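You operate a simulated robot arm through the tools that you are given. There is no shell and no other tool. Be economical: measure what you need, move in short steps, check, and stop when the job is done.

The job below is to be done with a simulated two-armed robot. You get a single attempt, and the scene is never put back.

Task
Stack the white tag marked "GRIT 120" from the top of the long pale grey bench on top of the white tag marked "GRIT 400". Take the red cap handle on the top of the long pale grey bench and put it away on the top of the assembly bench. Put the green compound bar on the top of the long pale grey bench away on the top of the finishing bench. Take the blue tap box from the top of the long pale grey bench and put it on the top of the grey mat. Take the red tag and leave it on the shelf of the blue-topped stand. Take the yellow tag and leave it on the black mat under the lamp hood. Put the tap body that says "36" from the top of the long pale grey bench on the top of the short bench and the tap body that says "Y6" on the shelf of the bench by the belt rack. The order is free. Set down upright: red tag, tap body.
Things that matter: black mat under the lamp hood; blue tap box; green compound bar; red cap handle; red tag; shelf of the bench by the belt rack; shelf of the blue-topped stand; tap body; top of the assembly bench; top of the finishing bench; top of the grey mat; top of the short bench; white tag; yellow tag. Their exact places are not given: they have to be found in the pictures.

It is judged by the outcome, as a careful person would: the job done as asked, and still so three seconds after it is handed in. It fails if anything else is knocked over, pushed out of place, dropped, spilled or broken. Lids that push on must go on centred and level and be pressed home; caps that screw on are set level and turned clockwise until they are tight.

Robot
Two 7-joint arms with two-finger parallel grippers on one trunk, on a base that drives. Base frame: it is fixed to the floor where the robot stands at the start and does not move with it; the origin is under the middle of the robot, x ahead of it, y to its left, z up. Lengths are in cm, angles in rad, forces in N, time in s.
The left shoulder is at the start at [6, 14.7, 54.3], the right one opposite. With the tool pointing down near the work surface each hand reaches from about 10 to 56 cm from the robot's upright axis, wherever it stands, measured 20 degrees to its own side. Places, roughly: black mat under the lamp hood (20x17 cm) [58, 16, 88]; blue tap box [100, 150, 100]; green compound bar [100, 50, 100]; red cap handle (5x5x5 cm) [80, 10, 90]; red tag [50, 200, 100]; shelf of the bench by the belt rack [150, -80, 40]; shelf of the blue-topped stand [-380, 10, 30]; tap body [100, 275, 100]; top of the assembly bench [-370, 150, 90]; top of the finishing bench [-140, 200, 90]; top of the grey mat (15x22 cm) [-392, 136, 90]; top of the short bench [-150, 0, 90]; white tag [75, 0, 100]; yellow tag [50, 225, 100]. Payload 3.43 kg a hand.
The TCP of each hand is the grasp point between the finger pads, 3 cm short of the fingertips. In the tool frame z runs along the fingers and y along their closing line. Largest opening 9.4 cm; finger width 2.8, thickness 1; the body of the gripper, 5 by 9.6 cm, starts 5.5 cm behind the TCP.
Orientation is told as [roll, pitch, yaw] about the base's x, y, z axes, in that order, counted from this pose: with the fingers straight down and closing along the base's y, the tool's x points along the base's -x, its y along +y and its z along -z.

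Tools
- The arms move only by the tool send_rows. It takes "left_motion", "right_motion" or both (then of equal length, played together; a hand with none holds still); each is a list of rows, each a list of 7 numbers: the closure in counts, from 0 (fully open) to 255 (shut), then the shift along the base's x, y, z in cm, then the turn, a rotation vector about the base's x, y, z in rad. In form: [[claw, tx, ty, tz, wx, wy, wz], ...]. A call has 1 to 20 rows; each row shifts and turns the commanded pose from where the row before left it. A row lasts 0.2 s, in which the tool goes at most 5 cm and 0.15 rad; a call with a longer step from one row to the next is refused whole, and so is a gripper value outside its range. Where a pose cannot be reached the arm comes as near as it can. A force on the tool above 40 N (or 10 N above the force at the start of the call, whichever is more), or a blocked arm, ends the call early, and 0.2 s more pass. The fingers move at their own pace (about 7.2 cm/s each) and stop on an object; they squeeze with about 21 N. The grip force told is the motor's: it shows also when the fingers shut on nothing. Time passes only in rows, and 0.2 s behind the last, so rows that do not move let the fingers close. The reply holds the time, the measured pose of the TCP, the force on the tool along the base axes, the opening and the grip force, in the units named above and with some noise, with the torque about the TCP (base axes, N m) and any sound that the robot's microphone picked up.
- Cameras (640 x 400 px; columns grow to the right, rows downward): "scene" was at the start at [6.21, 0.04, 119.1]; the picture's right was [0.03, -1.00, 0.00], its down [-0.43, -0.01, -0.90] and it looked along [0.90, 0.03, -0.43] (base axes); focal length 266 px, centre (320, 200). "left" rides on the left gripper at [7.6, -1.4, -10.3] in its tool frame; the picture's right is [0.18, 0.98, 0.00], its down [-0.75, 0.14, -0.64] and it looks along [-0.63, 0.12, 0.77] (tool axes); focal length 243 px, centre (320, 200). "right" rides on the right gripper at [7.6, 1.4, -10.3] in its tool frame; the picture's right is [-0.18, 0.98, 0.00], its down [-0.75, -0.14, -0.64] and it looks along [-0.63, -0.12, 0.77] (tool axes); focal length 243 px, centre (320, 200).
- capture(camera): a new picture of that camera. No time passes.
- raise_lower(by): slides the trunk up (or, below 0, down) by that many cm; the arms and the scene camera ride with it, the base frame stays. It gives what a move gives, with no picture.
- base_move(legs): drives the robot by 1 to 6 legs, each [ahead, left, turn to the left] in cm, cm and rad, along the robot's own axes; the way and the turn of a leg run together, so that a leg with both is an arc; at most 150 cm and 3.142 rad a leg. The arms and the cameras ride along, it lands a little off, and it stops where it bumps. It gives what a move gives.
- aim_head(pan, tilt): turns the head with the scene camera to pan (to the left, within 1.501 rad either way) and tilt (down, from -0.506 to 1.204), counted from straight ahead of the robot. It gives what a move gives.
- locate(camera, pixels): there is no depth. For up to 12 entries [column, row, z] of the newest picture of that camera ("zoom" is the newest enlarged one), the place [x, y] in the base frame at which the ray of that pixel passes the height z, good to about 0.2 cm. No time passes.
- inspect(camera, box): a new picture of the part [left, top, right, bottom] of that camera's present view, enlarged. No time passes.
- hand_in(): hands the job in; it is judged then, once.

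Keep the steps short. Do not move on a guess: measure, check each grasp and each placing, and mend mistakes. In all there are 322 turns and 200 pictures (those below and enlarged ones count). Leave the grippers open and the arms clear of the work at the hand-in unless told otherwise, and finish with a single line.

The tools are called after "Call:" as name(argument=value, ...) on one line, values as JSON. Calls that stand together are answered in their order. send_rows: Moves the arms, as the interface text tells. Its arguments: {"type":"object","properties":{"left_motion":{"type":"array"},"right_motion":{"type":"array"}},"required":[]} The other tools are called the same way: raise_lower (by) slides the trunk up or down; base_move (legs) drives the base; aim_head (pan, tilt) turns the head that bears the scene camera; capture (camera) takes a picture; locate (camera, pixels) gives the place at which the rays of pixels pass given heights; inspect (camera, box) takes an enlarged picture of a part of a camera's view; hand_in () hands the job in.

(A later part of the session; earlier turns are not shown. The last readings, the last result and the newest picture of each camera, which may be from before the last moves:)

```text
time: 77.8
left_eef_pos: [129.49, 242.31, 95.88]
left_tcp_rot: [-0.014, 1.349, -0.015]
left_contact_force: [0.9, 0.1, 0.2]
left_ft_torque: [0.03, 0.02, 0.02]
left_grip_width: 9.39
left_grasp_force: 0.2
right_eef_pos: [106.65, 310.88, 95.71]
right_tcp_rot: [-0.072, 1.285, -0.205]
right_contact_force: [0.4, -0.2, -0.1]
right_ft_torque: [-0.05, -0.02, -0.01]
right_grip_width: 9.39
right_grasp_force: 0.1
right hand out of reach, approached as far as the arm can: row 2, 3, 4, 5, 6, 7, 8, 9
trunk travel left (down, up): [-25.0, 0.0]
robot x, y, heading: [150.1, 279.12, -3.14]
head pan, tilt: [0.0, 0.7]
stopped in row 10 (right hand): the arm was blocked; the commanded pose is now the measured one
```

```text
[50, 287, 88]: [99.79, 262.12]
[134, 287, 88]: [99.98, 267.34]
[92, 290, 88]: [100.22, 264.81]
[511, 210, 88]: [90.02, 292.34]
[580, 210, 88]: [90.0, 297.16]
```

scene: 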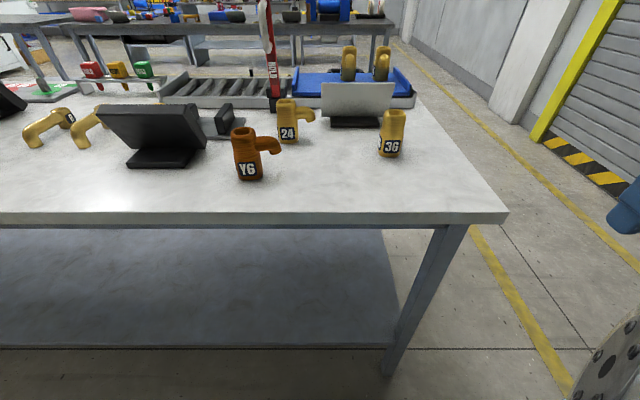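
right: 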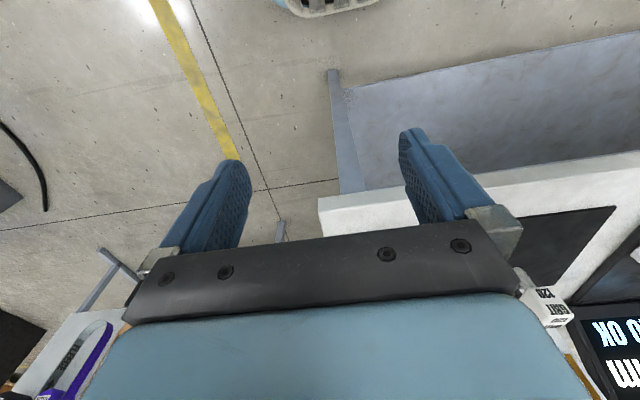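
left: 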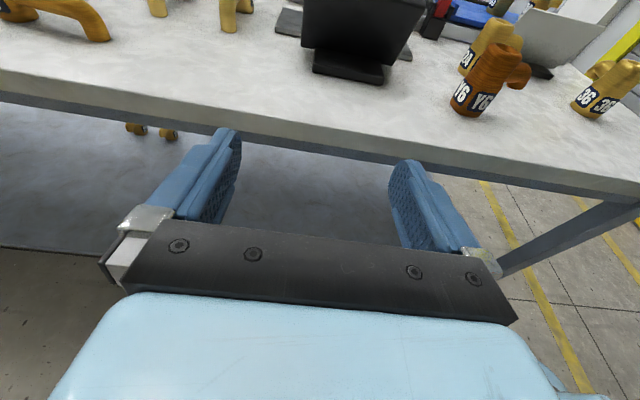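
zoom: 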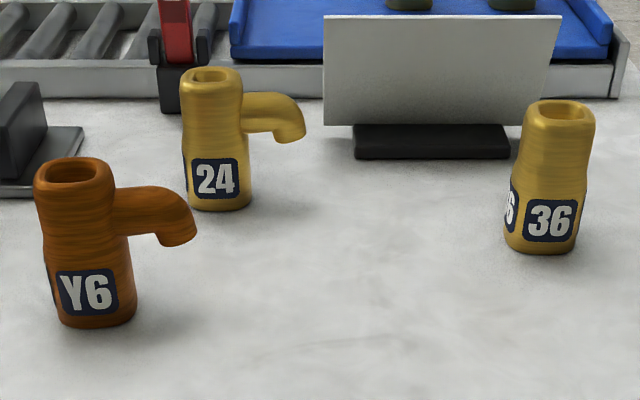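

Call:
locate(camera="zoom", pixels=[[97, 326, 88], [60, 315, 88], [136, 315, 88], [72, 172, 97], [540, 252, 88], [505, 243, 88], [577, 243, 88], [562, 112, 97], [178, 240, 91.5]])

Call:
capture(camera="right")

Call:
capture(camera="scene")

```text
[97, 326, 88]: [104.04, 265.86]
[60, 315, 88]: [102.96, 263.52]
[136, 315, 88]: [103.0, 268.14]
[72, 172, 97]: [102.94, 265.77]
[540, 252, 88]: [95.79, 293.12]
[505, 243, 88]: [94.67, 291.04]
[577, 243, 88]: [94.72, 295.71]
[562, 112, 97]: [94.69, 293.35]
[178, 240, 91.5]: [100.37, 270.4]
```

```text
165 pictures are left
```

right: 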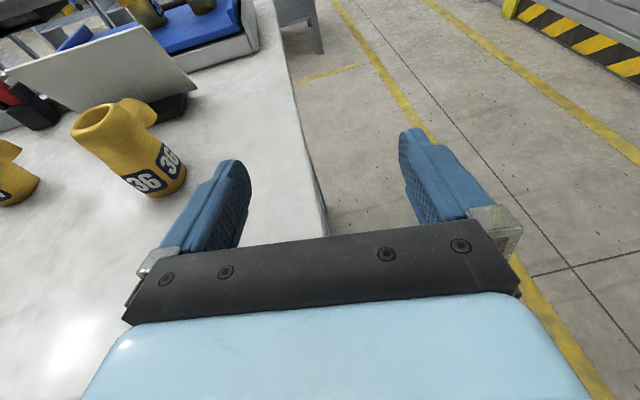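

```text
164 pictures are left
```

scene: 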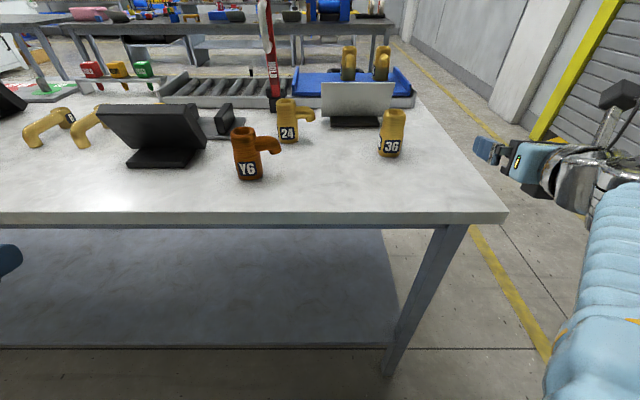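

Y6 centre ≈ (102.4, 265.8), 36 ≈ (93.8, 293.3). Move the left hand in front of Y6, fingers narrowed.

Call:
send_rows(left_motion=[[92, 0, 4.7, -1, 0, 0, 0], [92, 0, 4.7, -1, 0, 0, 0], [92, 0, 4.7, -1, 0, 0, 0], [92, 0, 4.7, -1, 0, 0, 0], [92, 0, 4.7, -0.9, 0.01, 0, 0.01], [92, -4, 0, 0, 0, 0, 0], [92, -4, 0, 0, 0, 0, 0]])

Call:
capture(camera="left")

```text
time: 78.8
left_eef_pos: [130.76, 258.15, 93.45]
left_tcp_rot: [0.119, 1.402, -0.079]
left_contact_force: [0.1, 1.1, 0.0]
left_ft_torque: [-0.02, -0.01, 0.02]
left_grip_width: 6.0
left_grasp_force: 0.0
left hand out of reach, approached as far as the arm can: row 3, 4
right_eef_pos: [106.59, 310.81, 95.76]
right_tcp_rot: [-0.074, 1.285, -0.208]
right_contact_force: [0.2, -0.3, 0.4]
right_ft_torque: [0.0, 0.02, -0.01]
right_grip_width: 9.41
right_grasp_force: 0.0
trunk travel left (down, up): [-25.0, 0.0]
robot x, y, heading: [150.01, 278.93, -3.145]
head pan, tilt: [0.0, 0.7]
stopped in row 4 (left hand): the arm was blocked; the commanded pose is now the measured one
```

```text
163 pictures are left
```

left: 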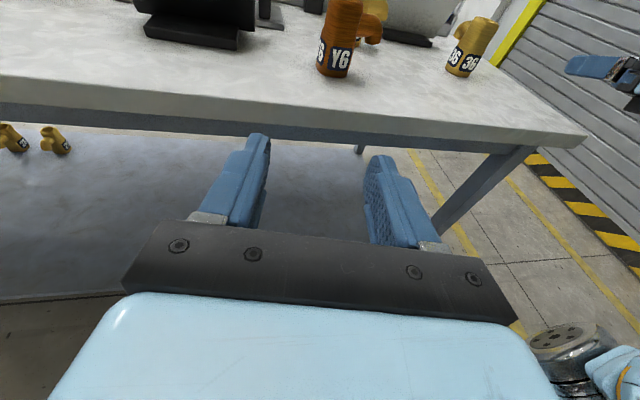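

The elbow room is short; go forward first while re-aligning the tool.

Call:
send_rows(left_motion=[[92, -3.5, 0, 0, 0, 0, 0], [92, -3.5, 1.5, 0, 0, -0.01, 0.03], [92, -3.5, 2, 0, 0, -0.01, 0.05], [92, -2, 2, 0, -0.01, -0.01, 0.05], [92, 0, 2.1, 0, -0.01, -0.02, 0.06]])

Call:
capture(camera="left")

```text
time: 80.1
left_eef_pos: [120.31, 261.51, 96.37]
left_tcp_rot: [0.803, 1.388, 0.829]
left_contact_force: [-0.5, 0.2, 0.5]
left_ft_torque: [0.01, 0.03, 0.01]
left_grip_width: 6.02
left_grasp_force: 0.1
right_eef_pos: [106.62, 310.8, 95.7]
right_tcp_rot: [-0.076, 1.286, -0.211]
right_contact_force: [-0.2, -0.6, -0.2]
right_ft_torque: [-0.01, -0.03, -0.02]
right_grip_width: 9.41
right_grasp_force: 0.0
trunk travel left (down, up): [-25.0, 0.0]
robot x, y, heading: [149.96, 279.32, -3.138]
head pan, tilt: [0.0, 0.7]
stopped in row 5 (left hand): the arm was blocked; the commanded pose is now the measured one
```

```text
162 pictures are left
```

left: 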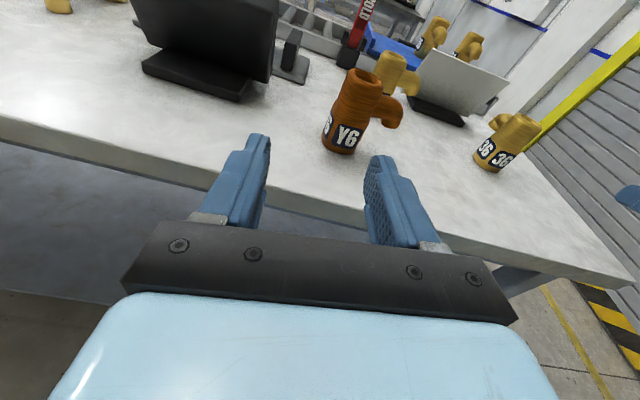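

Arm is cramped: back the base 12 cm off so the hands work further out.

Call:
base_move(legs=[[-12, 0, 0]])

Call:
send_rows(left_motion=[[92, -3, 1, -1, -0.03, -0.02, 0], [92, -3, 1, -1, -0.03, -0.02, 0], [92, -3, 1, -1, -0.03, -0.02, 0], [92, -2, 1, -1, -0.03, -0.01, 0]])

```text
time: 81.4
left_eef_pos: [132.39, 261.67, 96.32]
left_tcp_rot: [0.8, 1.389, 0.822]
left_contact_force: [-0.2, -0.6, 1.4]
left_ft_torque: [0.02, -0.01, 0.01]
left_grip_width: 6.0
left_grasp_force: 0.0
right_eef_pos: [118.8, 310.7, 95.66]
right_tcp_rot: [-0.075, 1.286, -0.21]
right_contact_force: [0.2, -0.3, 0.2]
right_ft_torque: [-0.01, -0.02, -0.01]
right_grip_width: 9.39
right_grasp_force: 0.0
trunk travel left (down, up): [-25.0, 0.0]
robot x, y, heading: [161.44, 278.93, 3.142]
head pan, tilt: [0.0, 0.7]
```

```text
time: 82.4
left_eef_pos: [121.36, 265.61, 92.38]
left_tcp_rot: [0.041, 1.375, 0.077]
left_contact_force: [0.5, -1.0, -0.4]
left_ft_torque: [0.0, 0.02, 0.02]
left_grip_width: 6.01
left_grasp_force: 0.1
right_eef_pos: [118.77, 310.66, 95.78]
right_tcp_rot: [-0.076, 1.286, -0.209]
right_contact_force: [0.2, -0.1, 0.3]
right_ft_torque: [-0.02, -0.01, 0.02]
right_grip_width: 9.41
right_grasp_force: 0.2
trunk travel left (down, up): [-25.0, 0.0]
robot x, y, heading: [161.97, 278.85, 3.141]
head pan, tilt: [0.0, 0.7]
```

Aligned. Advance halfway and look.

Call:
send_rows(left_motion=[[92, -3, 0.1, -0.5, 0, 0, -0.02], [92, -3, 0.1, -0.5, 0, 0, -0.02], [92, -3, 0, -0.3, 0, 0, 0]])

Call:
capture(camera="left")

Call:
inspect(camera="scene", box=[200, 90, 420, 220])

```text
time: 83.2
left_eef_pos: [116.4, 273.12, 93.89]
left_tcp_rot: [0.26, 1.435, 0.053]
left_contact_force: [0.0, 0.1, -0.2]
left_ft_torque: [0.02, 0.01, 0.01]
left_grip_width: 6.02
left_grasp_force: 0.2
right_eef_pos: [118.84, 310.68, 95.68]
right_tcp_rot: [-0.074, 1.286, -0.209]
right_contact_force: [0.2, 0.1, -0.9]
right_ft_torque: [-0.03, 0.03, 0.0]
right_grip_width: 9.42
right_grasp_force: 0.1
trunk travel left (down, up): [-25.0, 0.0]
robot x, y, heading: [161.57, 279.04, 3.141]
head pan, tilt: [0.0, 0.7]
stopped in row 3 (left hand): the arm was blocked; the commanded pose is now the measured one
```

```text
161 pictures are left
```

left: 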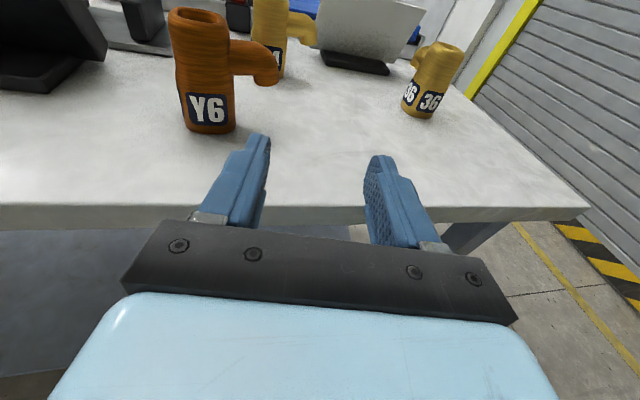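

```text
2.91 times, centred on (310, 155) of scene
```

zoom: 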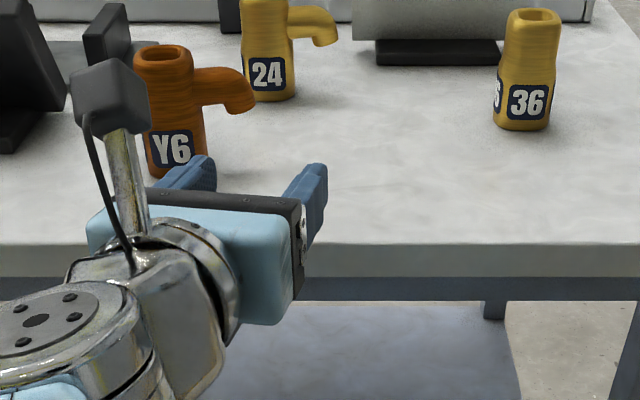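

The flipped wrist runs into its limit. I go back to the unflipped wrist: withdraw, unpitch, turn back.

Call:
send_rows(left_motion=[[60, 4, -1.5, 0.5, 0, 0, 0], [60, 4, -3, 0.5, 0, -0.1, 0], [60, 4, -4, 0.5, 0, -0.15, 0], [60, 2, -4, 0.5, 0, -0.15, 0], [60, 0, -4, 0, 0, -0.15, 0], [60, 0, -4, 0, 0, -0.15, 0], [60, 0, -3, 0, 0, -0.15, 0], [0, 0, 0, 0, 0, -0.15, 0], [0, 0, 0, 0, 0, -0.15, 0], [0, 0, 0, 0, 0, -0.15, 0], [0, 0, 0, 0, 0, -0.11, 0]], right_motion=[[0, 4, 1, 0, 0, 0, 0], [0, 4, 1, 0, 0, -0.15, 0], [0, 2, 0, 0, 0, -0.15, 0], [0, 0, 0, 0, 0, -0.15, 0], [0, 0, 0, 0, 0, -0.15, 0], [0, 0, 0, 0, 0, -0.15, 0], [0, 0, 0, 0, 0, -0.15, 0], [0, 0, 0, 0, 0, -0.15, 0], [0, 0, 0, 0, 0, -0.15, 0], [0, 0, 0, 0, 0, -0.09, 0], [0, 0, 0, 0, 0, 0, 0.1]])

```text
refused: row 2 steps farther than a row can; nothing moved
```

Call:
send_rows(left_motion=[[60, 4, -1.5, 0.5, 0, 0, 0], [60, 4, -2, 0.5, 0, -0.1, 0], [60, 3, -3, 0.5, 0, -0.15, 0], [60, 2, -4, 0.5, 0, -0.15, 0], [60, 0, -4, 0, 0, -0.15, 0], [60, 0, -4, 0, 0, -0.15, 0], [60, 0, -3, 0, 0, -0.15, 0], [0, 0, 0, 0, 0, -0.15, 0], [0, 0, 0, 0, 0, -0.15, 0], [0, 0, 0, 0, 0, -0.15, 0], [0, 0, 0, 0, 0, -0.11, 0]], right_motion=[[0, 4, 1, 0, 0, 0, 0], [0, 4, 1, 0, 0, -0.15, 0], [0, 2, 0, 0, 0, -0.15, 0], [0, 0, 0, 0, 0, -0.15, 0], [0, 0, 0, 0, 0, -0.15, 0], [0, 0, 0, 0, 0, -0.15, 0], [0, 0, 0, 0, 0, -0.15, 0], [0, 0, 0, 0, 0, -0.15, 0], [0, 0, 0, 0, 0, -0.15, 0], [0, 0, 0, 0, 0, -0.09, 0], [0, 0, 0, 0, 0, 0, 0.1]])

```text
time: 85.6
left_eef_pos: [129.38, 251.6, 95.78]
left_tcp_rot: [0.203, 0.021, 0.006]
left_contact_force: [0.4, -0.4, 0.7]
left_ft_torque: [-0.01, 0.01, -0.01]
left_grip_width: 9.42
left_grasp_force: 0.0
right_eef_pos: [119.93, 307.75, 96.5]
right_tcp_rot: [0.127, 0.001, 0.043]
right_contact_force: [-0.3, 0.6, -0.2]
right_ft_torque: [0.0, -0.01, 0.01]
right_grip_width: 9.41
right_grasp_force: 0.1
right hand out of reach, approached as far as the arm can: row 1, 2, 3
trunk travel left (down, up): [-25.0, 0.0]
robot x, y, heading: [161.51, 279.02, 3.138]
head pan, tilt: [0.0, 0.7]
```

Call:
send_rows(left_motion=[[0, 0, 0, 0, -0.1, 0, 0], [0, 0, 0, 0, -0.1, -0.02, 0], [0, 0, 0, 0, 0, 0, -0.15], [0, 0, 0, 0, 0, 0, -0.15], [0, 0, 0, 0, 0, 0, -0.15], [0, 0, 0, 0, 0, 0, -0.15], [0, 0, 0, 0, 0, 0, -0.15], [0, 0, 0, 0, 0, 0, -0.15], [0, 0, 0, 0, 0, 0, -0.15], [0, 0, 0, 0, 0, 0, -0.15], [0, 0, 0, 0, 0, 0, -0.15], [0, 0, 0, 0, 0, 0, -0.15], [0, 0, 0, 0, 0, 0, -0.07], [0, 0, 0, 0, 0, 0, 0], [0, 0, 0, 0, 0, 0, 0], [0, 0, 0, 0, 0, 0, 0], [0, 0, 0, 0, 0, 0, 0], [0, 0, 0, 0, 0, 0, 0], [0, 0, 0, 0, 0, 0, 0], [0, 0, 0, 0, 0, 0, 0]], right_motion=[[0, 2, 0, 0, -0.125, 0, 0], [0, 2, 0, 0, 0, 0, 0.15], [0, 0, 0, 0, 0, 0, 0.15], [0, 0, 0, 0, 0, 0, 0.15], [0, 0, 0, 0, 0, 0, 0.15], [0, 0, 0, 0, 0, 0, 0.15], [0, 0, 0, 0, 0, 0, 0.15], [0, 0, 0, 0, 0, 0, 0.15], [0, 0, 0, 0, 0, 0, 0.15], [0, 0, 0, 0, 0, 0, 0.15], [0, 0, 0, 0, 0, 0, 0.15], [0, 0, 0, 0, 0, 0, 0.15], [0, 0, 0, 0, 0, 0, 0.15], [0, 0, 0, 0, 0, 0, 0.15], [0, 0, 0, 0, 0, 0, 0.15], [0, 0, 0, 0, 0, 0, 0.15], [0, 0, 0, 0, 0, 0, 0.15], [0, 0, 0, 0, 0, 0, 0.15], [0, 0, 0, 0, 0, 0, 0.15], [0, 0, 0, 0, 0, 0, 0.15]])

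Call:
capture(camera="scene")

```text
time: 89.8
left_eef_pos: [129.45, 251.77, 95.83]
left_tcp_rot: [0.005, 0.005, -1.567]
left_contact_force: [-0.5, 0.5, -0.1]
left_ft_torque: [-0.02, -0.02, -0.01]
left_grip_width: 9.4
left_grasp_force: 0.1
right_eef_pos: [123.86, 307.73, 96.46]
right_tcp_rot: [0.001, 0.006, 2.892]
right_contact_force: [0.4, 0.8, -0.3]
right_ft_torque: [-0.02, -0.01, 0.02]
right_grip_width: 9.37
right_grasp_force: 0.1
trunk travel left (down, up): [-25.0, 0.0]
robot x, y, heading: [161.69, 278.89, 3.135]
head pan, tilt: [0.0, 0.7]
```

```text
159 pictures are left
```

scene: 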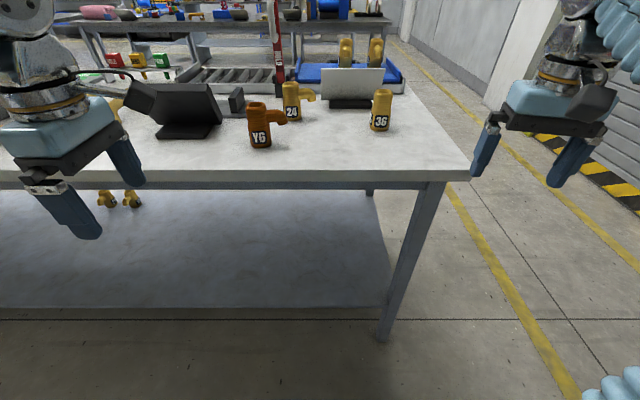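

Move left hand to y=261.3, finish the right's yaw, then drive 11 ahead.

Call:
send_rows(left_motion=[[0, 0, 4.75, 0, 0, 0, 0], [0, 0, 4.75, 0, 0, 0, 0], [0, 0, 0, 0, 0, 0, 0]], right_motion=[[0, 0, 0, 0, 0, 0, 0.12], [0, 0, 0, 0, 0, 0, 0.12], [0, 0, 0, 0, 0, 0, 0]])

Call:
base_move(legs=[[11, 0, 0]])

Call:
capture(camera="left")

Call:
capture(camera="scene")

```text
time: 90.6
left_eef_pos: [129.42, 261.08, 95.67]
left_tcp_rot: [0.006, 0.003, -1.567]
left_contact_force: [0.7, 0.7, -0.2]
left_ft_torque: [-0.01, 0.01, -0.03]
left_grip_width: 9.4
left_grasp_force: 0.0
right_eef_pos: [123.94, 307.8, 96.48]
right_tcp_rot: [0.002, 0.006, 3.131]
right_contact_force: [0.1, 0.2, 0.3]
right_ft_torque: [-0.04, 0.0, 0.02]
right_grip_width: 9.4
right_grasp_force: 0.1
trunk travel left (down, up): [-25.0, 0.0]
robot x, y, heading: [161.47, 278.97, 3.138]
head pan, tilt: [0.0, 0.7]
```

```text
time: 91.8
left_eef_pos: [118.39, 260.9, 95.73]
left_tcp_rot: [0.005, 0.005, -1.566]
left_contact_force: [0.5, -0.1, -0.8]
left_ft_torque: [0.02, -0.01, 0.03]
left_grip_width: 9.4
left_grasp_force: 0.1
right_eef_pos: [112.81, 307.8, 96.53]
right_tcp_rot: [0.003, 0.007, 3.13]
right_contact_force: [0.4, -0.5, 0.1]
right_ft_torque: [0.03, 0.0, 0.0]
right_grip_width: 9.42
right_grasp_force: 0.0
trunk travel left (down, up): [-25.0, 0.0]
robot x, y, heading: [150.54, 279.35, -3.136]
head pan, tilt: [0.0, 0.7]
```

```text
158 pictures are left
```

left: 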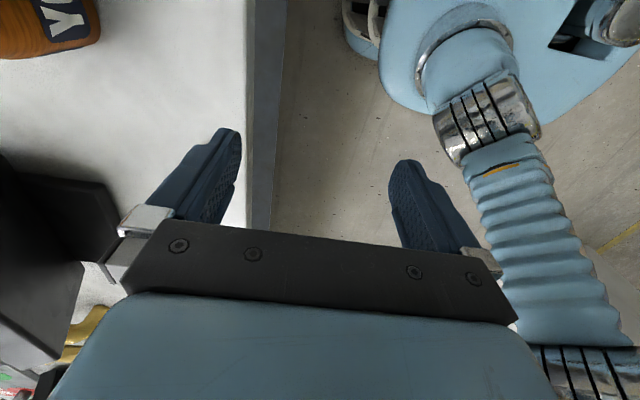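

```text
157 pictures are left
```

scene: 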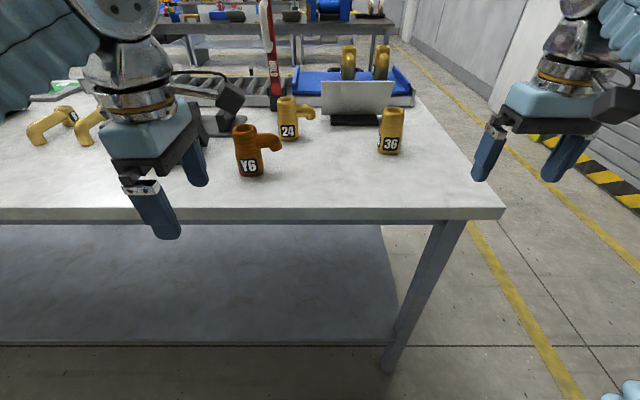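

Check where the monitor's base edge is, relative to the hand's way.

Call:
locate(camera="left", pixels=[[100, 182, 89], [118, 250, 89], [5, 165, 89], [5, 165, 95], [80, 265, 89], [98, 40, 90], [60, 55, 89]])

```text
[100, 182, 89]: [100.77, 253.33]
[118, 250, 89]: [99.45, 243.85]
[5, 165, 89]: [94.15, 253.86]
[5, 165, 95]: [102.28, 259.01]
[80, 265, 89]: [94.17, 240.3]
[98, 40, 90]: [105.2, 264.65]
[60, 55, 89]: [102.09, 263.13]
```

Path at y≈261 is clear. Slide in along −x, then a look.

Call:
send_rows(left_motion=[[0, -4, 0, -0.6, 0, 0, 0], [0, -4, 0, -0.6, 0, 0, 0], [0, -4, 0, -0.6, 0, 0, 0], [0, -4, 0, -0.6, 0, 0, 0]])

Call:
capture(camera="left")

Call:
inspect(camera="scene", box=[120, 50, 340, 200])

```text
time: 92.8
left_eef_pos: [102.27, 260.95, 93.47]
left_tcp_rot: [0.005, 0.005, -1.567]
left_contact_force: [0.8, 0.9, 0.7]
left_ft_torque: [0.0, 0.02, 0.01]
left_grip_width: 9.41
left_grasp_force: 0.0
right_eef_pos: [112.94, 307.73, 96.48]
right_tcp_rot: [0.002, 0.006, 3.129]
right_contact_force: [0.4, 0.2, 0.0]
right_ft_torque: [0.0, 0.02, -0.02]
right_grip_width: 9.41
right_grasp_force: 0.0
trunk travel left (down, up): [-25.0, 0.0]
robot x, y, heading: [151.18, 279.06, -3.141]
head pan, tilt: [0.0, 0.7]
```

```text
156 pictures are left
```

left: 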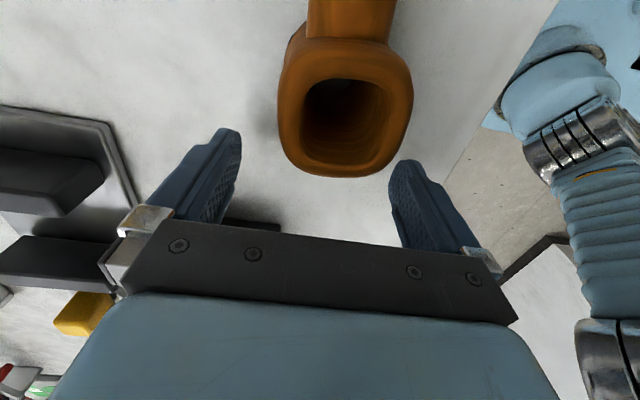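

```text
2.67 times, centred on (230, 125) of scene
```

zoom: 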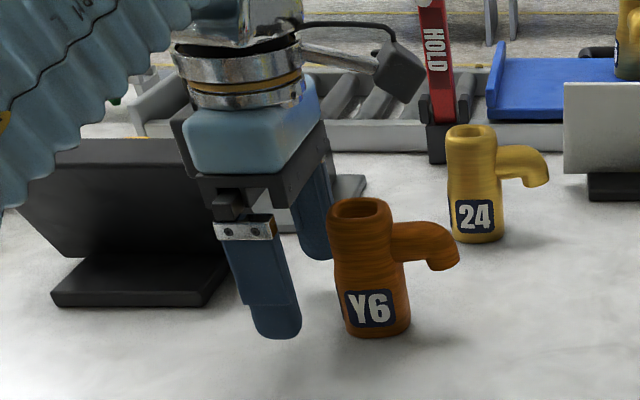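

Call:
locate(camera="left", pixels=[[347, 105, 97], [280, 105, 96.5], [412, 105, 96.5], [345, 178, 96]])

```text
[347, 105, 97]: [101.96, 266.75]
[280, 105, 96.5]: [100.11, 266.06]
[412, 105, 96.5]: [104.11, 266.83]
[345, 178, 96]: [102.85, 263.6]
```

Tap centre (102.1, 266.0). Slide +y 4.9 and close.

Call:
send_rows(left_motion=[[0, 0, 2.5, 0, 0, 0, 0], [0, -0.1, 2.4, 0, 0, 0, 0], [120, 0, 0, 0, 0, 0, 0], [255, 0, 0, 0, 0, 0, 0], [255, 0, 0, 0, 0, 0, 0], [255, 0, 0, 0, 0, 0, 0]])

Call:
capture(camera="left")

```text
time: 94.2
left_eef_pos: [102.16, 266.0, 93.4]
left_tcp_rot: [0.004, 0.005, -1.566]
left_contact_force: [-2.8, 1.7, 2.2]
left_ft_torque: [0.07, 0.3, -0.01]
left_grip_width: 4.85
left_grasp_force: 21.0
right_eef_pos: [112.84, 307.74, 96.44]
right_tcp_rot: [0.001, 0.007, 3.131]
right_contact_force: [-0.6, 1.0, -0.6]
right_ft_torque: [-0.03, 0.01, 0.0]
right_grip_width: 9.39
right_grasp_force: 0.1
trunk travel left (down, up): [-25.0, 0.0]
robot x, y, heading: [150.85, 279.12, -3.141]
head pan, tilt: [0.0, 0.7]
```

```text
154 pictures are left
```

left: 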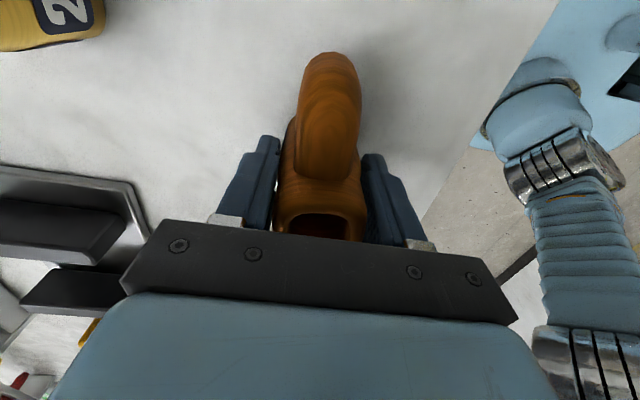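

Gripped (4.85 cm). Lift 2 cm, move a bit towards me, turn the spout to −x (+90°), and look before setting down.

Call:
send_rows(left_motion=[[255, 0, 0, 1, 0, 0, 0], [255, 0, 0, 1, 0, 0, 0], [255, 2, 1, 0, 0, 0, 0], [255, 2, 1, 0, 0, 0, 0.15], [255, 0, 0, 0, 0, 0, 0.15], [255, 0, 0, 0, 0, 0, 0.15], [255, 0, 0, 0, 0, 0, 0.15], [255, 0, 0, 0, 0, 0, 0.15], [255, 0, 0, 0, 0, 0, 0.15], [255, 0, 0, 0, 0, 0, 0.15], [255, 0, 0, 0, 0, 0, 0.15], [255, 0, 0, 0, 0, 0, 0.15], [255, 0, 0, 0, 0, 0, 0.15], [255, 0, 0, 0, 0, 0, 0.06]])

Call:
inspect(camera="scene", box=[120, 50, 340, 200])

```text
time: 97.2
left_eef_pos: [106.22, 267.95, 95.4]
left_tcp_rot: [0.005, 0.005, -0.004]
left_contact_force: [0.2, 0.5, -6.1]
left_ft_torque: [0.02, -0.01, 0.0]
left_grip_width: 4.88
left_grasp_force: 20.5
right_eef_pos: [112.86, 307.8, 96.41]
right_tcp_rot: [0.002, 0.009, 3.129]
right_contact_force: [-1.1, 0.2, -0.9]
right_ft_torque: [0.01, 0.07, -0.01]
right_grip_width: 9.4
right_grasp_force: 0.0
trunk travel left (down, up): [-25.0, 0.0]
robot x, y, heading: [150.52, 278.89, -3.148]
head pan, tilt: [0.0, 0.7]
```

```text
2.67 times, centred on (230, 125) of scene
```

zoom: 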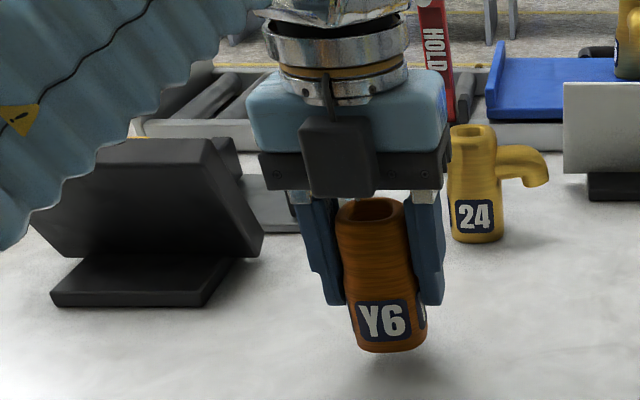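

Call:
capture(camera="left")

```text
152 pictures are left
```

left: 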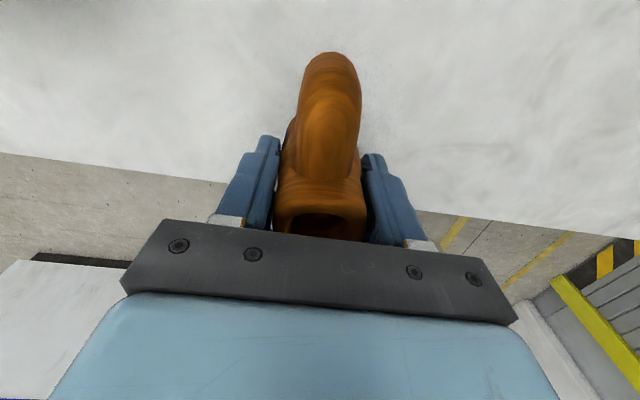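

Spout points away (−x). Lower 2 cm, release, and retreat toward +x.

Call:
send_rows(left_motion=[[255, 0, 0, -1, 0, 0, 0], [255, 0, 0, -0.9, 0, 0, 0], [255, 0, 0, 0, 0, 0, 0], [140, 0, 0, 0, 0, 0, 0], [60, 0, 0, 0, 0, 0, 0], [60, 0, 0, 0, 0, 0, 0], [60, 3, 0, 0.5, 0, 0, 0], [60, 4, 0, 1, 0, 0, 0], [60, 4, 0, 1, 0, 0, 0], [0, 4, 0, 0, 0, 0, 0]])

Call:
inspect(camera="scene", box=[120, 50, 340, 200])

```text
time: 99.4
left_eef_pos: [119.33, 268.5, 95.24]
left_tcp_rot: [-0.015, -0.019, -0.008]
left_contact_force: [1.5, 0.0, 0.9]
left_ft_torque: [-0.04, 0.08, -0.02]
left_grip_width: 9.4
left_grasp_force: 0.0
left hand out of reach, approached as far as the arm can: row 10
right_eef_pos: [112.76, 307.7, 96.5]
right_tcp_rot: [0.003, 0.009, 3.129]
right_contact_force: [-0.9, 0.3, 0.3]
right_ft_torque: [0.0, 0.02, 0.0]
right_grip_width: 9.4
right_grasp_force: 0.1
trunk travel left (down, up): [-25.0, 0.0]
robot x, y, heading: [150.88, 278.91, -3.148]
head pan, tilt: [0.0, 0.7]
```

```text
2.67 times, centred on (230, 125) of scene
```

zoom: 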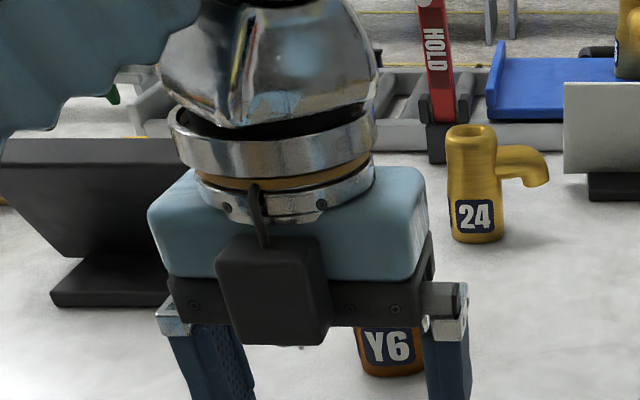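

Set. Back off 13 cm, then turn the left wrist back to neutral and pitch both tools 45° forward.

Call:
base_move(legs=[[-13, 0, 0]])

Call:
send_rows(left_motion=[[0, 0, -2, 0, 0, 0, -0.15], [0, 0, -2, 0, 0, 0, -0.15], [0, 0, -2, 0, 0, 0, -0.15], [0, 0, 0, 0, 0, 0, -0.15], [0, 0, 0, 0, 0, 0, -0.15], [0, 0, 0, 0, 0, 0, -0.15], [0, 0, 0, 0, 0, 0, -0.15], [0, 0, 0, 0, 0, 0, -0.15], [0, 0, 0, 0, 0, 0, -0.15], [0, 0, 0, 0, 0, 0, -0.15], [0, 0, 0, 0, 0, 0, -0.15], [0, 0, 0, 0, 0, 0, -0.15], [0, 0, 0, 0, 0, 0, -0.15], [0, 0, 0, 0, 0, 0, -0.15], [0, 0, 0, 0, 0, 0, -0.15], [0, 0, 0, 0, 0, 0, -0.15], [0, 0, 0, 0, 0, 0, -0.15], [0, 0, 0, 0, 0, 0, -0.15], [0, 0, 0, 0, 0, 0, -0.15], [0, 0, 0, 0, 0, 0, -0.15]])

Call:
send_rows(left_motion=[[0, 0, 0, 0, 0, 0, -0.13], [0, 0, 0, 0, 0, 0.15, 0], [0, 0, 0, 0, 0, 0.15, 0], [0, 0, 0, 0, 0, 0.15, 0], [0, 0, 0, 0, 0, 0.15, 0], [0, 0, 0, 0, 0, 0.15, 0], [0, 0, 0, 0, 0, 0.03, 0]], right_motion=[[0, 0, 0, 0, 0, 0, 0.01], [0, 0, 0, 0, 0, 0.15, 0], [0, 0, 0, 0, 0, 0.15, 0], [0, 0, 0, 0, 0, 0.15, 0], [0, 0, 0, 0, 0, 0.15, 0], [0, 0, 0, 0, 0, 0.15, 0], [0, 0, 0, 0, 0, 0.03, 0]])

Call:
capture(camera="scene")

```text
time: 100.7
left_eef_pos: [132.29, 268.58, 95.47]
left_tcp_rot: [-0.014, -0.016, -0.014]
left_contact_force: [-0.8, -0.6, 0.2]
left_ft_torque: [0.02, 0.02, 0.01]
left_grip_width: 9.39
left_grasp_force: 0.0
right_eef_pos: [125.6, 307.74, 96.49]
right_tcp_rot: [0.001, 0.008, 3.131]
right_contact_force: [0.2, -0.2, 0.7]
right_ft_torque: [0.02, -0.02, 0.0]
right_grip_width: 9.39
right_grasp_force: 0.1
trunk travel left (down, up): [-25.0, 0.0]
robot x, y, heading: [163.84, 278.77, -3.141]
head pan, tilt: [0.0, 0.7]
```

```text
time: 104.9
left_eef_pos: [132.32, 263.0, 95.42]
left_tcp_rot: [-0.014, -0.015, -3.015]
left_contact_force: [-0.4, -0.4, -0.5]
left_ft_torque: [-0.03, -0.01, 0.03]
left_grip_width: 9.4
left_grasp_force: 0.1
left hand out of reach, approached as far as the arm can: row 1
right_eef_pos: [125.79, 307.71, 96.45]
right_tcp_rot: [0.001, 0.005, 3.132]
right_contact_force: [-0.6, -0.6, -0.2]
right_ft_torque: [0.01, -0.02, 0.0]
right_grip_width: 9.38
right_grasp_force: 0.1
trunk travel left (down, up): [-25.0, 0.0]
robot x, y, heading: [163.74, 278.63, -3.142]
head pan, tilt: [0.0, 0.7]
```

```text
time: 106.5
left_eef_pos: [132.41, 262.97, 95.48]
left_tcp_rot: [-0.011, -0.795, 3.141]
left_contact_force: [0.2, 0.0, -0.5]
left_ft_torque: [-0.03, 0.0, 0.01]
left_grip_width: 9.43
left_grasp_force: 0.1
right_eef_pos: [125.06, 307.48, 96.5]
right_tcp_rot: [0.003, -0.776, 3.141]
right_contact_force: [-0.2, 0.1, 1.3]
right_ft_torque: [-0.01, -0.02, -0.01]
right_grip_width: 9.42
right_grasp_force: 0.0
right hand out of reach, approached as far as the arm can: row 6
trunk travel left (down, up): [-25.0, 0.0]
robot x, y, heading: [163.56, 279.08, -3.145]
head pan, tilt: [0.0, 0.7]
```

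```text
150 pictures are left
```

scene: 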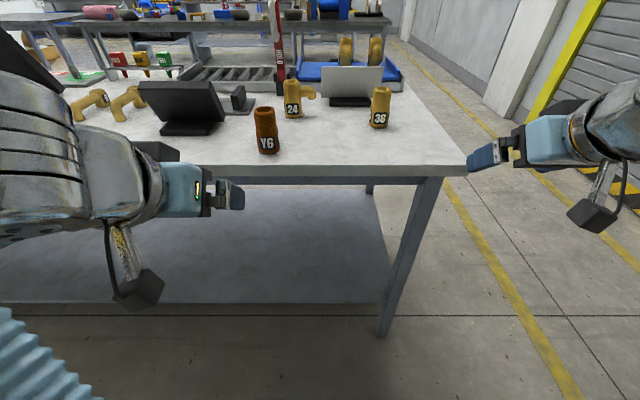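

Tools are at 45°. Line up the left hand with Y6 and look.

Call:
send_rows(left_motion=[[0, -3, 2.5, 0, 0, 0, 0], [0, -4, 2.5, 0, 0, 0, 0], [0, -4, 0, 0, 0, 0, 0]], right_motion=[[0, -3, -3, 0, 0, 0, 0], [0, -3, -3, 0, 0, 0, 0], [0, -3, -3, 0, 0, 0, 0]])

Call:
capture(camera="left")

Call:
capture(camera="right")

```text
time: 107.3
left_eef_pos: [121.35, 268.0, 95.63]
left_tcp_rot: [-0.011, -0.797, 3.14]
left_contact_force: [-0.1, -0.2, -0.4]
left_ft_torque: [-0.01, 0.01, 0.03]
left_grip_width: 9.39
left_grasp_force: 0.0
right_eef_pos: [116.2, 298.51, 96.53]
right_tcp_rot: [0.004, -0.773, 3.139]
right_contact_force: [-0.3, -0.5, 0.9]
right_ft_torque: [-0.02, 0.01, 0.01]
right_grip_width: 9.4
right_grasp_force: 0.1
trunk travel left (down, up): [-25.0, 0.0]
robot x, y, heading: [163.5, 279.32, -3.144]
head pan, tilt: [0.0, 0.7]
```

```text
149 pictures are left
```

left: 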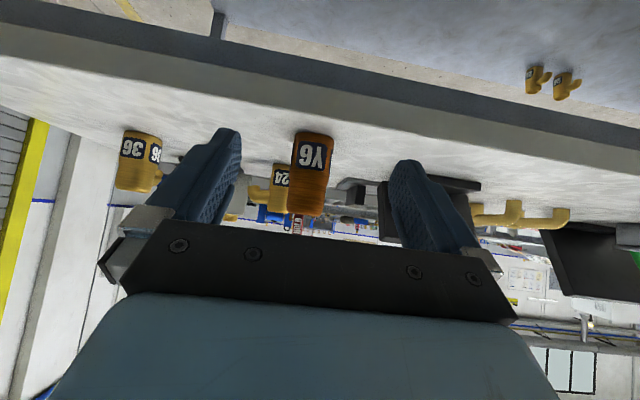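

```text
148 pictures are left
```

right: 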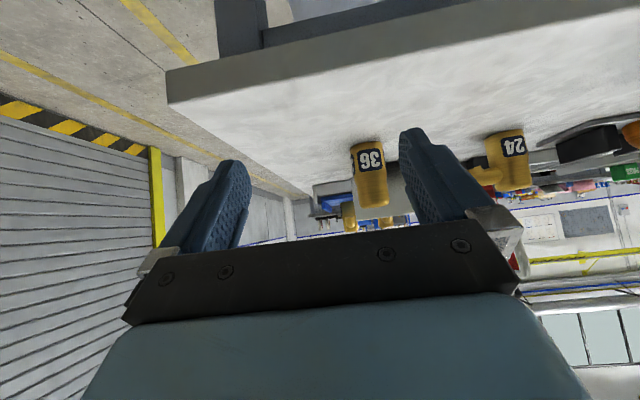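

Y6 is centred between the left fingers. Advance and descend to it, close.

Call:
send_rows(left_motion=[[0, -4, 0, -0.5, 0, 0, 0], [0, -4, 0, -1, 0, 0, 0], [0, -4, 0, -1, 0, 0, 0], [0, -3.1, 0, -0.6, 0, 0, 0], [0, 0, 0, 0, 0, 0, 0]])

Call:
inspect(camera="scene", box=[160, 70, 360, 200])

Call:
capture(camera="left")

```text
time: 108.5
left_eef_pos: [106.27, 267.89, 92.13]
left_tcp_rot: [-0.012, -0.793, 3.14]
left_contact_force: [-0.5, 0.2, 0.0]
left_ft_torque: [-0.01, 0.01, 0.01]
left_grip_width: 9.4
left_grasp_force: 0.0
right_eef_pos: [116.23, 298.56, 96.4]
right_tcp_rot: [0.002, -0.771, 3.14]
right_contact_force: [-0.1, 0.2, 0.5]
right_ft_torque: [-0.01, -0.01, 0.03]
right_grip_width: 9.39
right_grasp_force: 0.1
trunk travel left (down, up): [-25.0, 0.0]
robot x, y, heading: [163.91, 279.34, -3.138]
head pan, tilt: [0.0, 0.7]
```

```text
3.08 times, centred on (260, 135) of scene
```

zoom: 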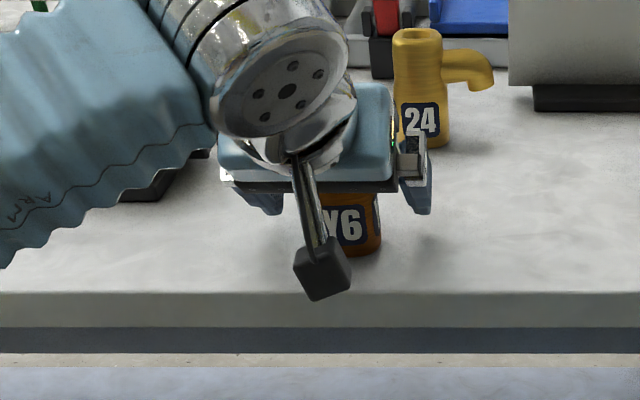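

```text
146 pictures are left
```

left: 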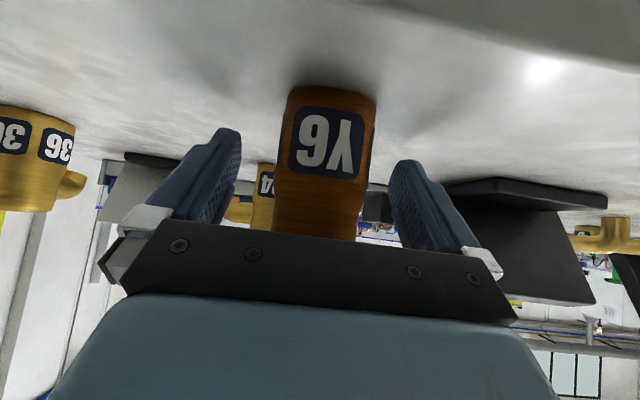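

Good fit. Close and lift.

Call:
send_rows(left_motion=[[120, 0, 0, 0, 0, 0, 0], [255, 0, 0, 0, 0, 0, 0], [255, 0, 0, 0, 0, 0, 0], [255, 0, 0, 0, 0, 0, 0], [255, 0, 0, 1.5, 0, 0, 0], [255, 2, 0, 2, 0, 0, 0], [255, 2, 0, 0, 0, 0, 0]])

Call:
capture(camera="scene")

```text
time: 110.1
left_eef_pos: [110.12, 267.99, 95.74]
left_tcp_rot: [-0.013, -0.795, 3.139]
left_contact_force: [-0.6, 0.3, -5.4]
left_ft_torque: [-0.02, -0.02, 0.0]
left_grip_width: 5.08
left_grasp_force: 21.0
right_eef_pos: [116.17, 298.53, 96.43]
right_tcp_rot: [0.001, -0.771, 3.139]
right_contact_force: [0.2, 0.2, -0.1]
right_ft_torque: [-0.01, -0.02, -0.01]
right_grip_width: 9.42
right_grasp_force: 0.1
trunk travel left (down, up): [-25.0, 0.0]
robot x, y, heading: [163.62, 278.97, -3.142]
head pan, tilt: [0.0, 0.7]
```

```text
145 pictures are left
```

scene: 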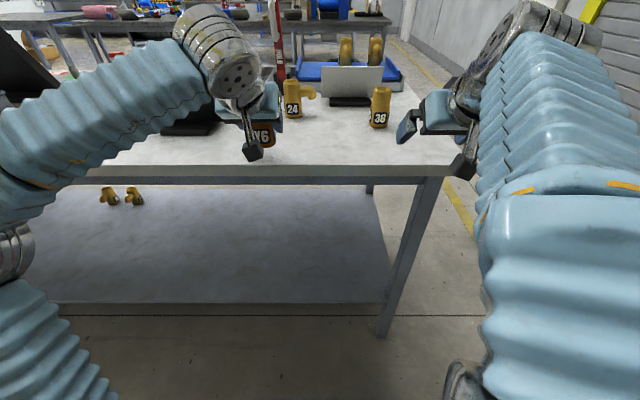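

Y6 held. Retract the left hand, drive 12 ahead, and go for 36 with the right.

Call:
send_rows(left_motion=[[255, 4, -1, 0, 0, 0, 0], [255, 4, -1, 0, 0, 0, 0], [255, 4, -1, 0, 0, 0, 0], [255, 4, -1, 0, 0, 0, 0], [255, 4, -1, 0, 0, 0, 0]], right_motion=[[0, 1, -1, 0, 0, 0, 0], [0, 1, -1, 0, 0, 0, 0], [0, 1, -1, 0, 0, 0, 0], [0, 1, -1, 0, 0, 0, 0], [0, 1, -1.2, 0, 0, 0, 0]])

Call:
base_move(legs=[[12, 0, 0]])

Call:
capture(camera="right")

```text
time: 111.5
left_eef_pos: [130.28, 262.88, 95.77]
left_tcp_rot: [-0.011, -0.793, 3.141]
left_contact_force: [0.3, 0.4, -6.4]
left_ft_torque: [0.01, -0.03, -0.02]
left_grip_width: 5.07
left_grasp_force: 20.4
right_eef_pos: [119.92, 296.92, 95.42]
right_tcp_rot: [0.061, -0.734, 3.039]
right_contact_force: [0.5, 0.2, 0.5]
right_ft_torque: [-0.02, 0.0, -0.03]
right_grip_width: 9.39
right_grasp_force: 0.1
trunk travel left (down, up): [-25.0, 0.0]
robot x, y, heading: [163.28, 278.83, -3.139]
head pan, tilt: [0.0, 0.7]
stopped in row 5 (right hand): the arm was blocked; the commanded pose is now the measured one
```

```text
time: 112.7
left_eef_pos: [118.25, 262.77, 95.67]
left_tcp_rot: [-0.014, -0.795, -3.143]
left_contact_force: [1.0, 0.2, -5.7]
left_ft_torque: [0.02, -0.01, 0.04]
left_grip_width: 5.07
left_grasp_force: 20.8
right_eef_pos: [107.83, 296.8, 95.44]
right_tcp_rot: [0.062, -0.734, 3.041]
right_contact_force: [-0.8, -0.6, 0.9]
right_ft_torque: [-0.01, -0.02, -0.01]
right_grip_width: 9.41
right_grasp_force: 0.0
trunk travel left (down, up): [-25.0, 0.0]
robot x, y, heading: [151.71, 278.69, -3.139]
head pan, tilt: [0.0, 0.7]
```

```text
144 pictures are left
```

right: 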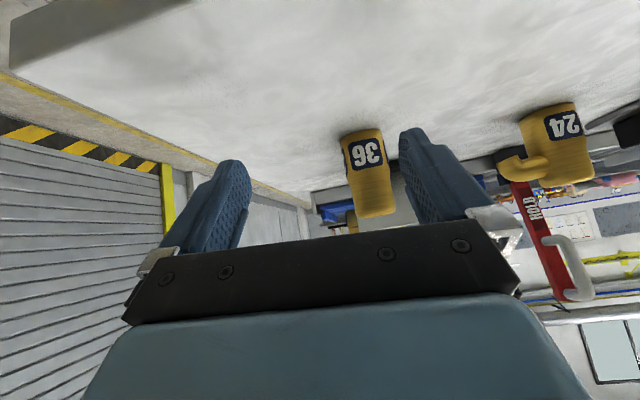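

Correct the small orientation error, shift to y=293.3, and look again.

Call:
send_rows(right_motion=[[0, 0, -1.8, 0, 0.025, 0.025, 0.03], [0, -2, -1.7, 0, 0.02, 0.025, 0.03], [0, -2, 0, -0.5, 0, 0, 0]])

Call:
capture(camera="right")

Call:
inspect(camera="scene", box=[300, 60, 500, 200])

```text
time: 113.5
left_eef_pos: [118.39, 262.81, 95.82]
left_tcp_rot: [-0.012, -0.793, -3.141]
left_contact_force: [-0.1, 0.1, -6.2]
left_ft_torque: [0.01, -0.02, 0.01]
left_grip_width: 5.1
left_grasp_force: 21.0
right_eef_pos: [103.88, 293.24, 95.07]
right_tcp_rot: [-0.003, -0.787, -3.139]
right_contact_force: [0.2, -0.4, 0.8]
right_ft_torque: [0.0, 0.0, 0.02]
right_grip_width: 9.39
right_grasp_force: 0.0
trunk travel left (down, up): [-25.0, 0.0]
robot x, y, heading: [151.76, 278.95, -3.143]
head pan, tilt: [0.0, 0.7]
```

```text
143 pictures are left
```

right: 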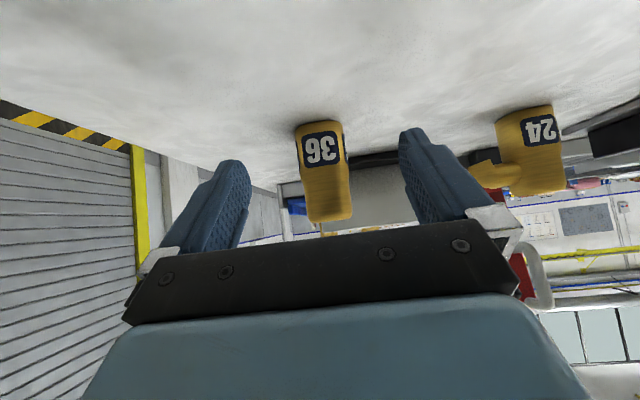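

```text
2.86 times, centred on (400, 130) of scene
```

zoom: 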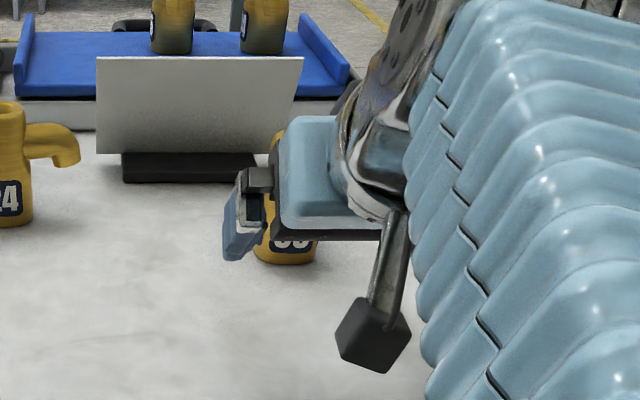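

Centred. Advance to 36, close, lift.

Call:
send_rows(right_motion=[[0, -3.5, 0, -1, 0, 0, 0], [0, -3.5, 0, -1, 0, 0, 0], [0, -3, 0, -0.9, 0, 0, 0], [0, 0, 0, 0, 0, 0, 0], [120, 0, 0, 0, 0, 0, 0], [255, 0, 0, 0, 0, 0, 0], [255, 0, 0, 0, 0, 0, 0], [255, 0, 0, 0, 0, 0, 0]])

Call:
capture(camera="right")

```text
time: 115.3
left_eef_pos: [118.12, 262.79, 95.77]
left_tcp_rot: [-0.011, -0.795, 3.14]
left_contact_force: [0.3, 0.1, -5.5]
left_ft_torque: [0.01, -0.07, -0.02]
left_grip_width: 5.04
left_grasp_force: 21.2
right_eef_pos: [93.67, 293.39, 92.15]
right_tcp_rot: [0.004, -0.786, 3.139]
right_contact_force: [-0.7, 2.0, 2.5]
right_ft_torque: [-0.01, 0.05, -0.07]
right_grip_width: 5.04
right_grasp_force: 20.8
trunk travel left (down, up): [-25.0, 0.0]
robot x, y, heading: [151.97, 278.74, -3.14]
head pan, tilt: [0.0, 0.7]
```

```text
141 pictures are left
```

right: 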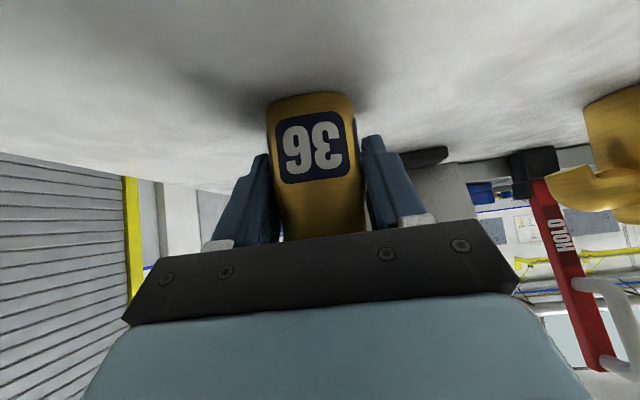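

Gripped. Lift, retract, back off and drive along the back of the bench to −y.

Call:
send_rows(right_motion=[[255, 0, 0, 1.5, 0, 0, 0], [255, 0, 0, 2, 0, 0, 0], [255, 4, 0, 0, 0, 0, 0], [255, 4, 0.5, 0, 0, 0, 0], [255, 4, 0.5, 0, 0, 0, 0]])

Call:
base_move(legs=[[-40, 0, 0], [0, 130, 0]])

Call:
aim_head(pan=0.0, tilt=0.45)

Call:
capture(camera="scene")

```text
time: 116.5
left_eef_pos: [118.23, 262.75, 95.85]
left_tcp_rot: [-0.013, -0.795, -3.142]
left_contact_force: [0.0, -0.1, -6.2]
left_ft_torque: [-0.04, -0.09, -0.02]
left_grip_width: 5.04
left_grasp_force: 21.1
right_eef_pos: [105.85, 294.32, 95.4]
right_tcp_rot: [0.003, -0.784, 3.139]
right_contact_force: [-0.7, -0.3, -5.8]
right_ft_torque: [0.01, -0.05, 0.0]
right_grip_width: 5.02
right_grasp_force: 20.4
trunk travel left (down, up): [-25.0, 0.0]
robot x, y, heading: [151.7, 278.97, -3.143]
head pan, tilt: [0.0, 0.7]
```

```text
time: 125.1
left_eef_pos: [158.57, 133.08, 95.79]
left_tcp_rot: [-0.012, -0.795, -3.136]
left_contact_force: [0.0, -0.3, -6.5]
left_ft_torque: [-0.01, -0.01, -0.02]
left_grip_width: 5.08
left_grasp_force: 20.9
right_eef_pos: [146.07, 164.38, 95.41]
right_tcp_rot: [0.003, -0.786, -3.138]
right_contact_force: [-0.4, 0.3, -6.1]
right_ft_torque: [-0.07, -0.05, 0.02]
right_grip_width: 5.04
right_grasp_force: 21.3
trunk travel left (down, up): [-25.0, 0.0]
robot x, y, heading: [192.16, 149.59, -3.133]
head pan, tilt: [0.0, 0.7]
```

```text
time: 125.9
left_eef_pos: [158.49, 132.93, 95.75]
left_tcp_rot: [-0.012, -0.792, -3.136]
left_contact_force: [0.6, -0.2, -5.5]
left_ft_torque: [0.01, 0.0, 0.01]
left_grip_width: 5.03
left_grasp_force: 20.9
right_eef_pos: [145.99, 164.39, 95.3]
right_tcp_rot: [0.004, -0.786, -3.139]
right_contact_force: [0.1, 0.2, -6.0]
right_ft_torque: [0.02, -0.02, 0.02]
right_grip_width: 5.06
right_grasp_force: 21.0
trunk travel left (down, up): [-25.0, 0.0]
robot x, y, heading: [191.34, 149.09, -3.134]
head pan, tilt: [0.0, 0.45]
```

```text
140 pictures are left
```

scene: 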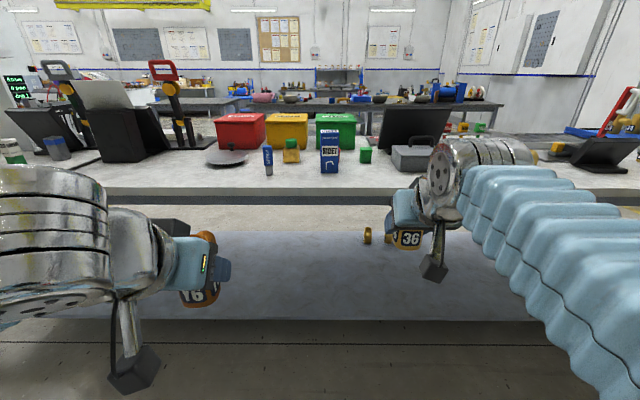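

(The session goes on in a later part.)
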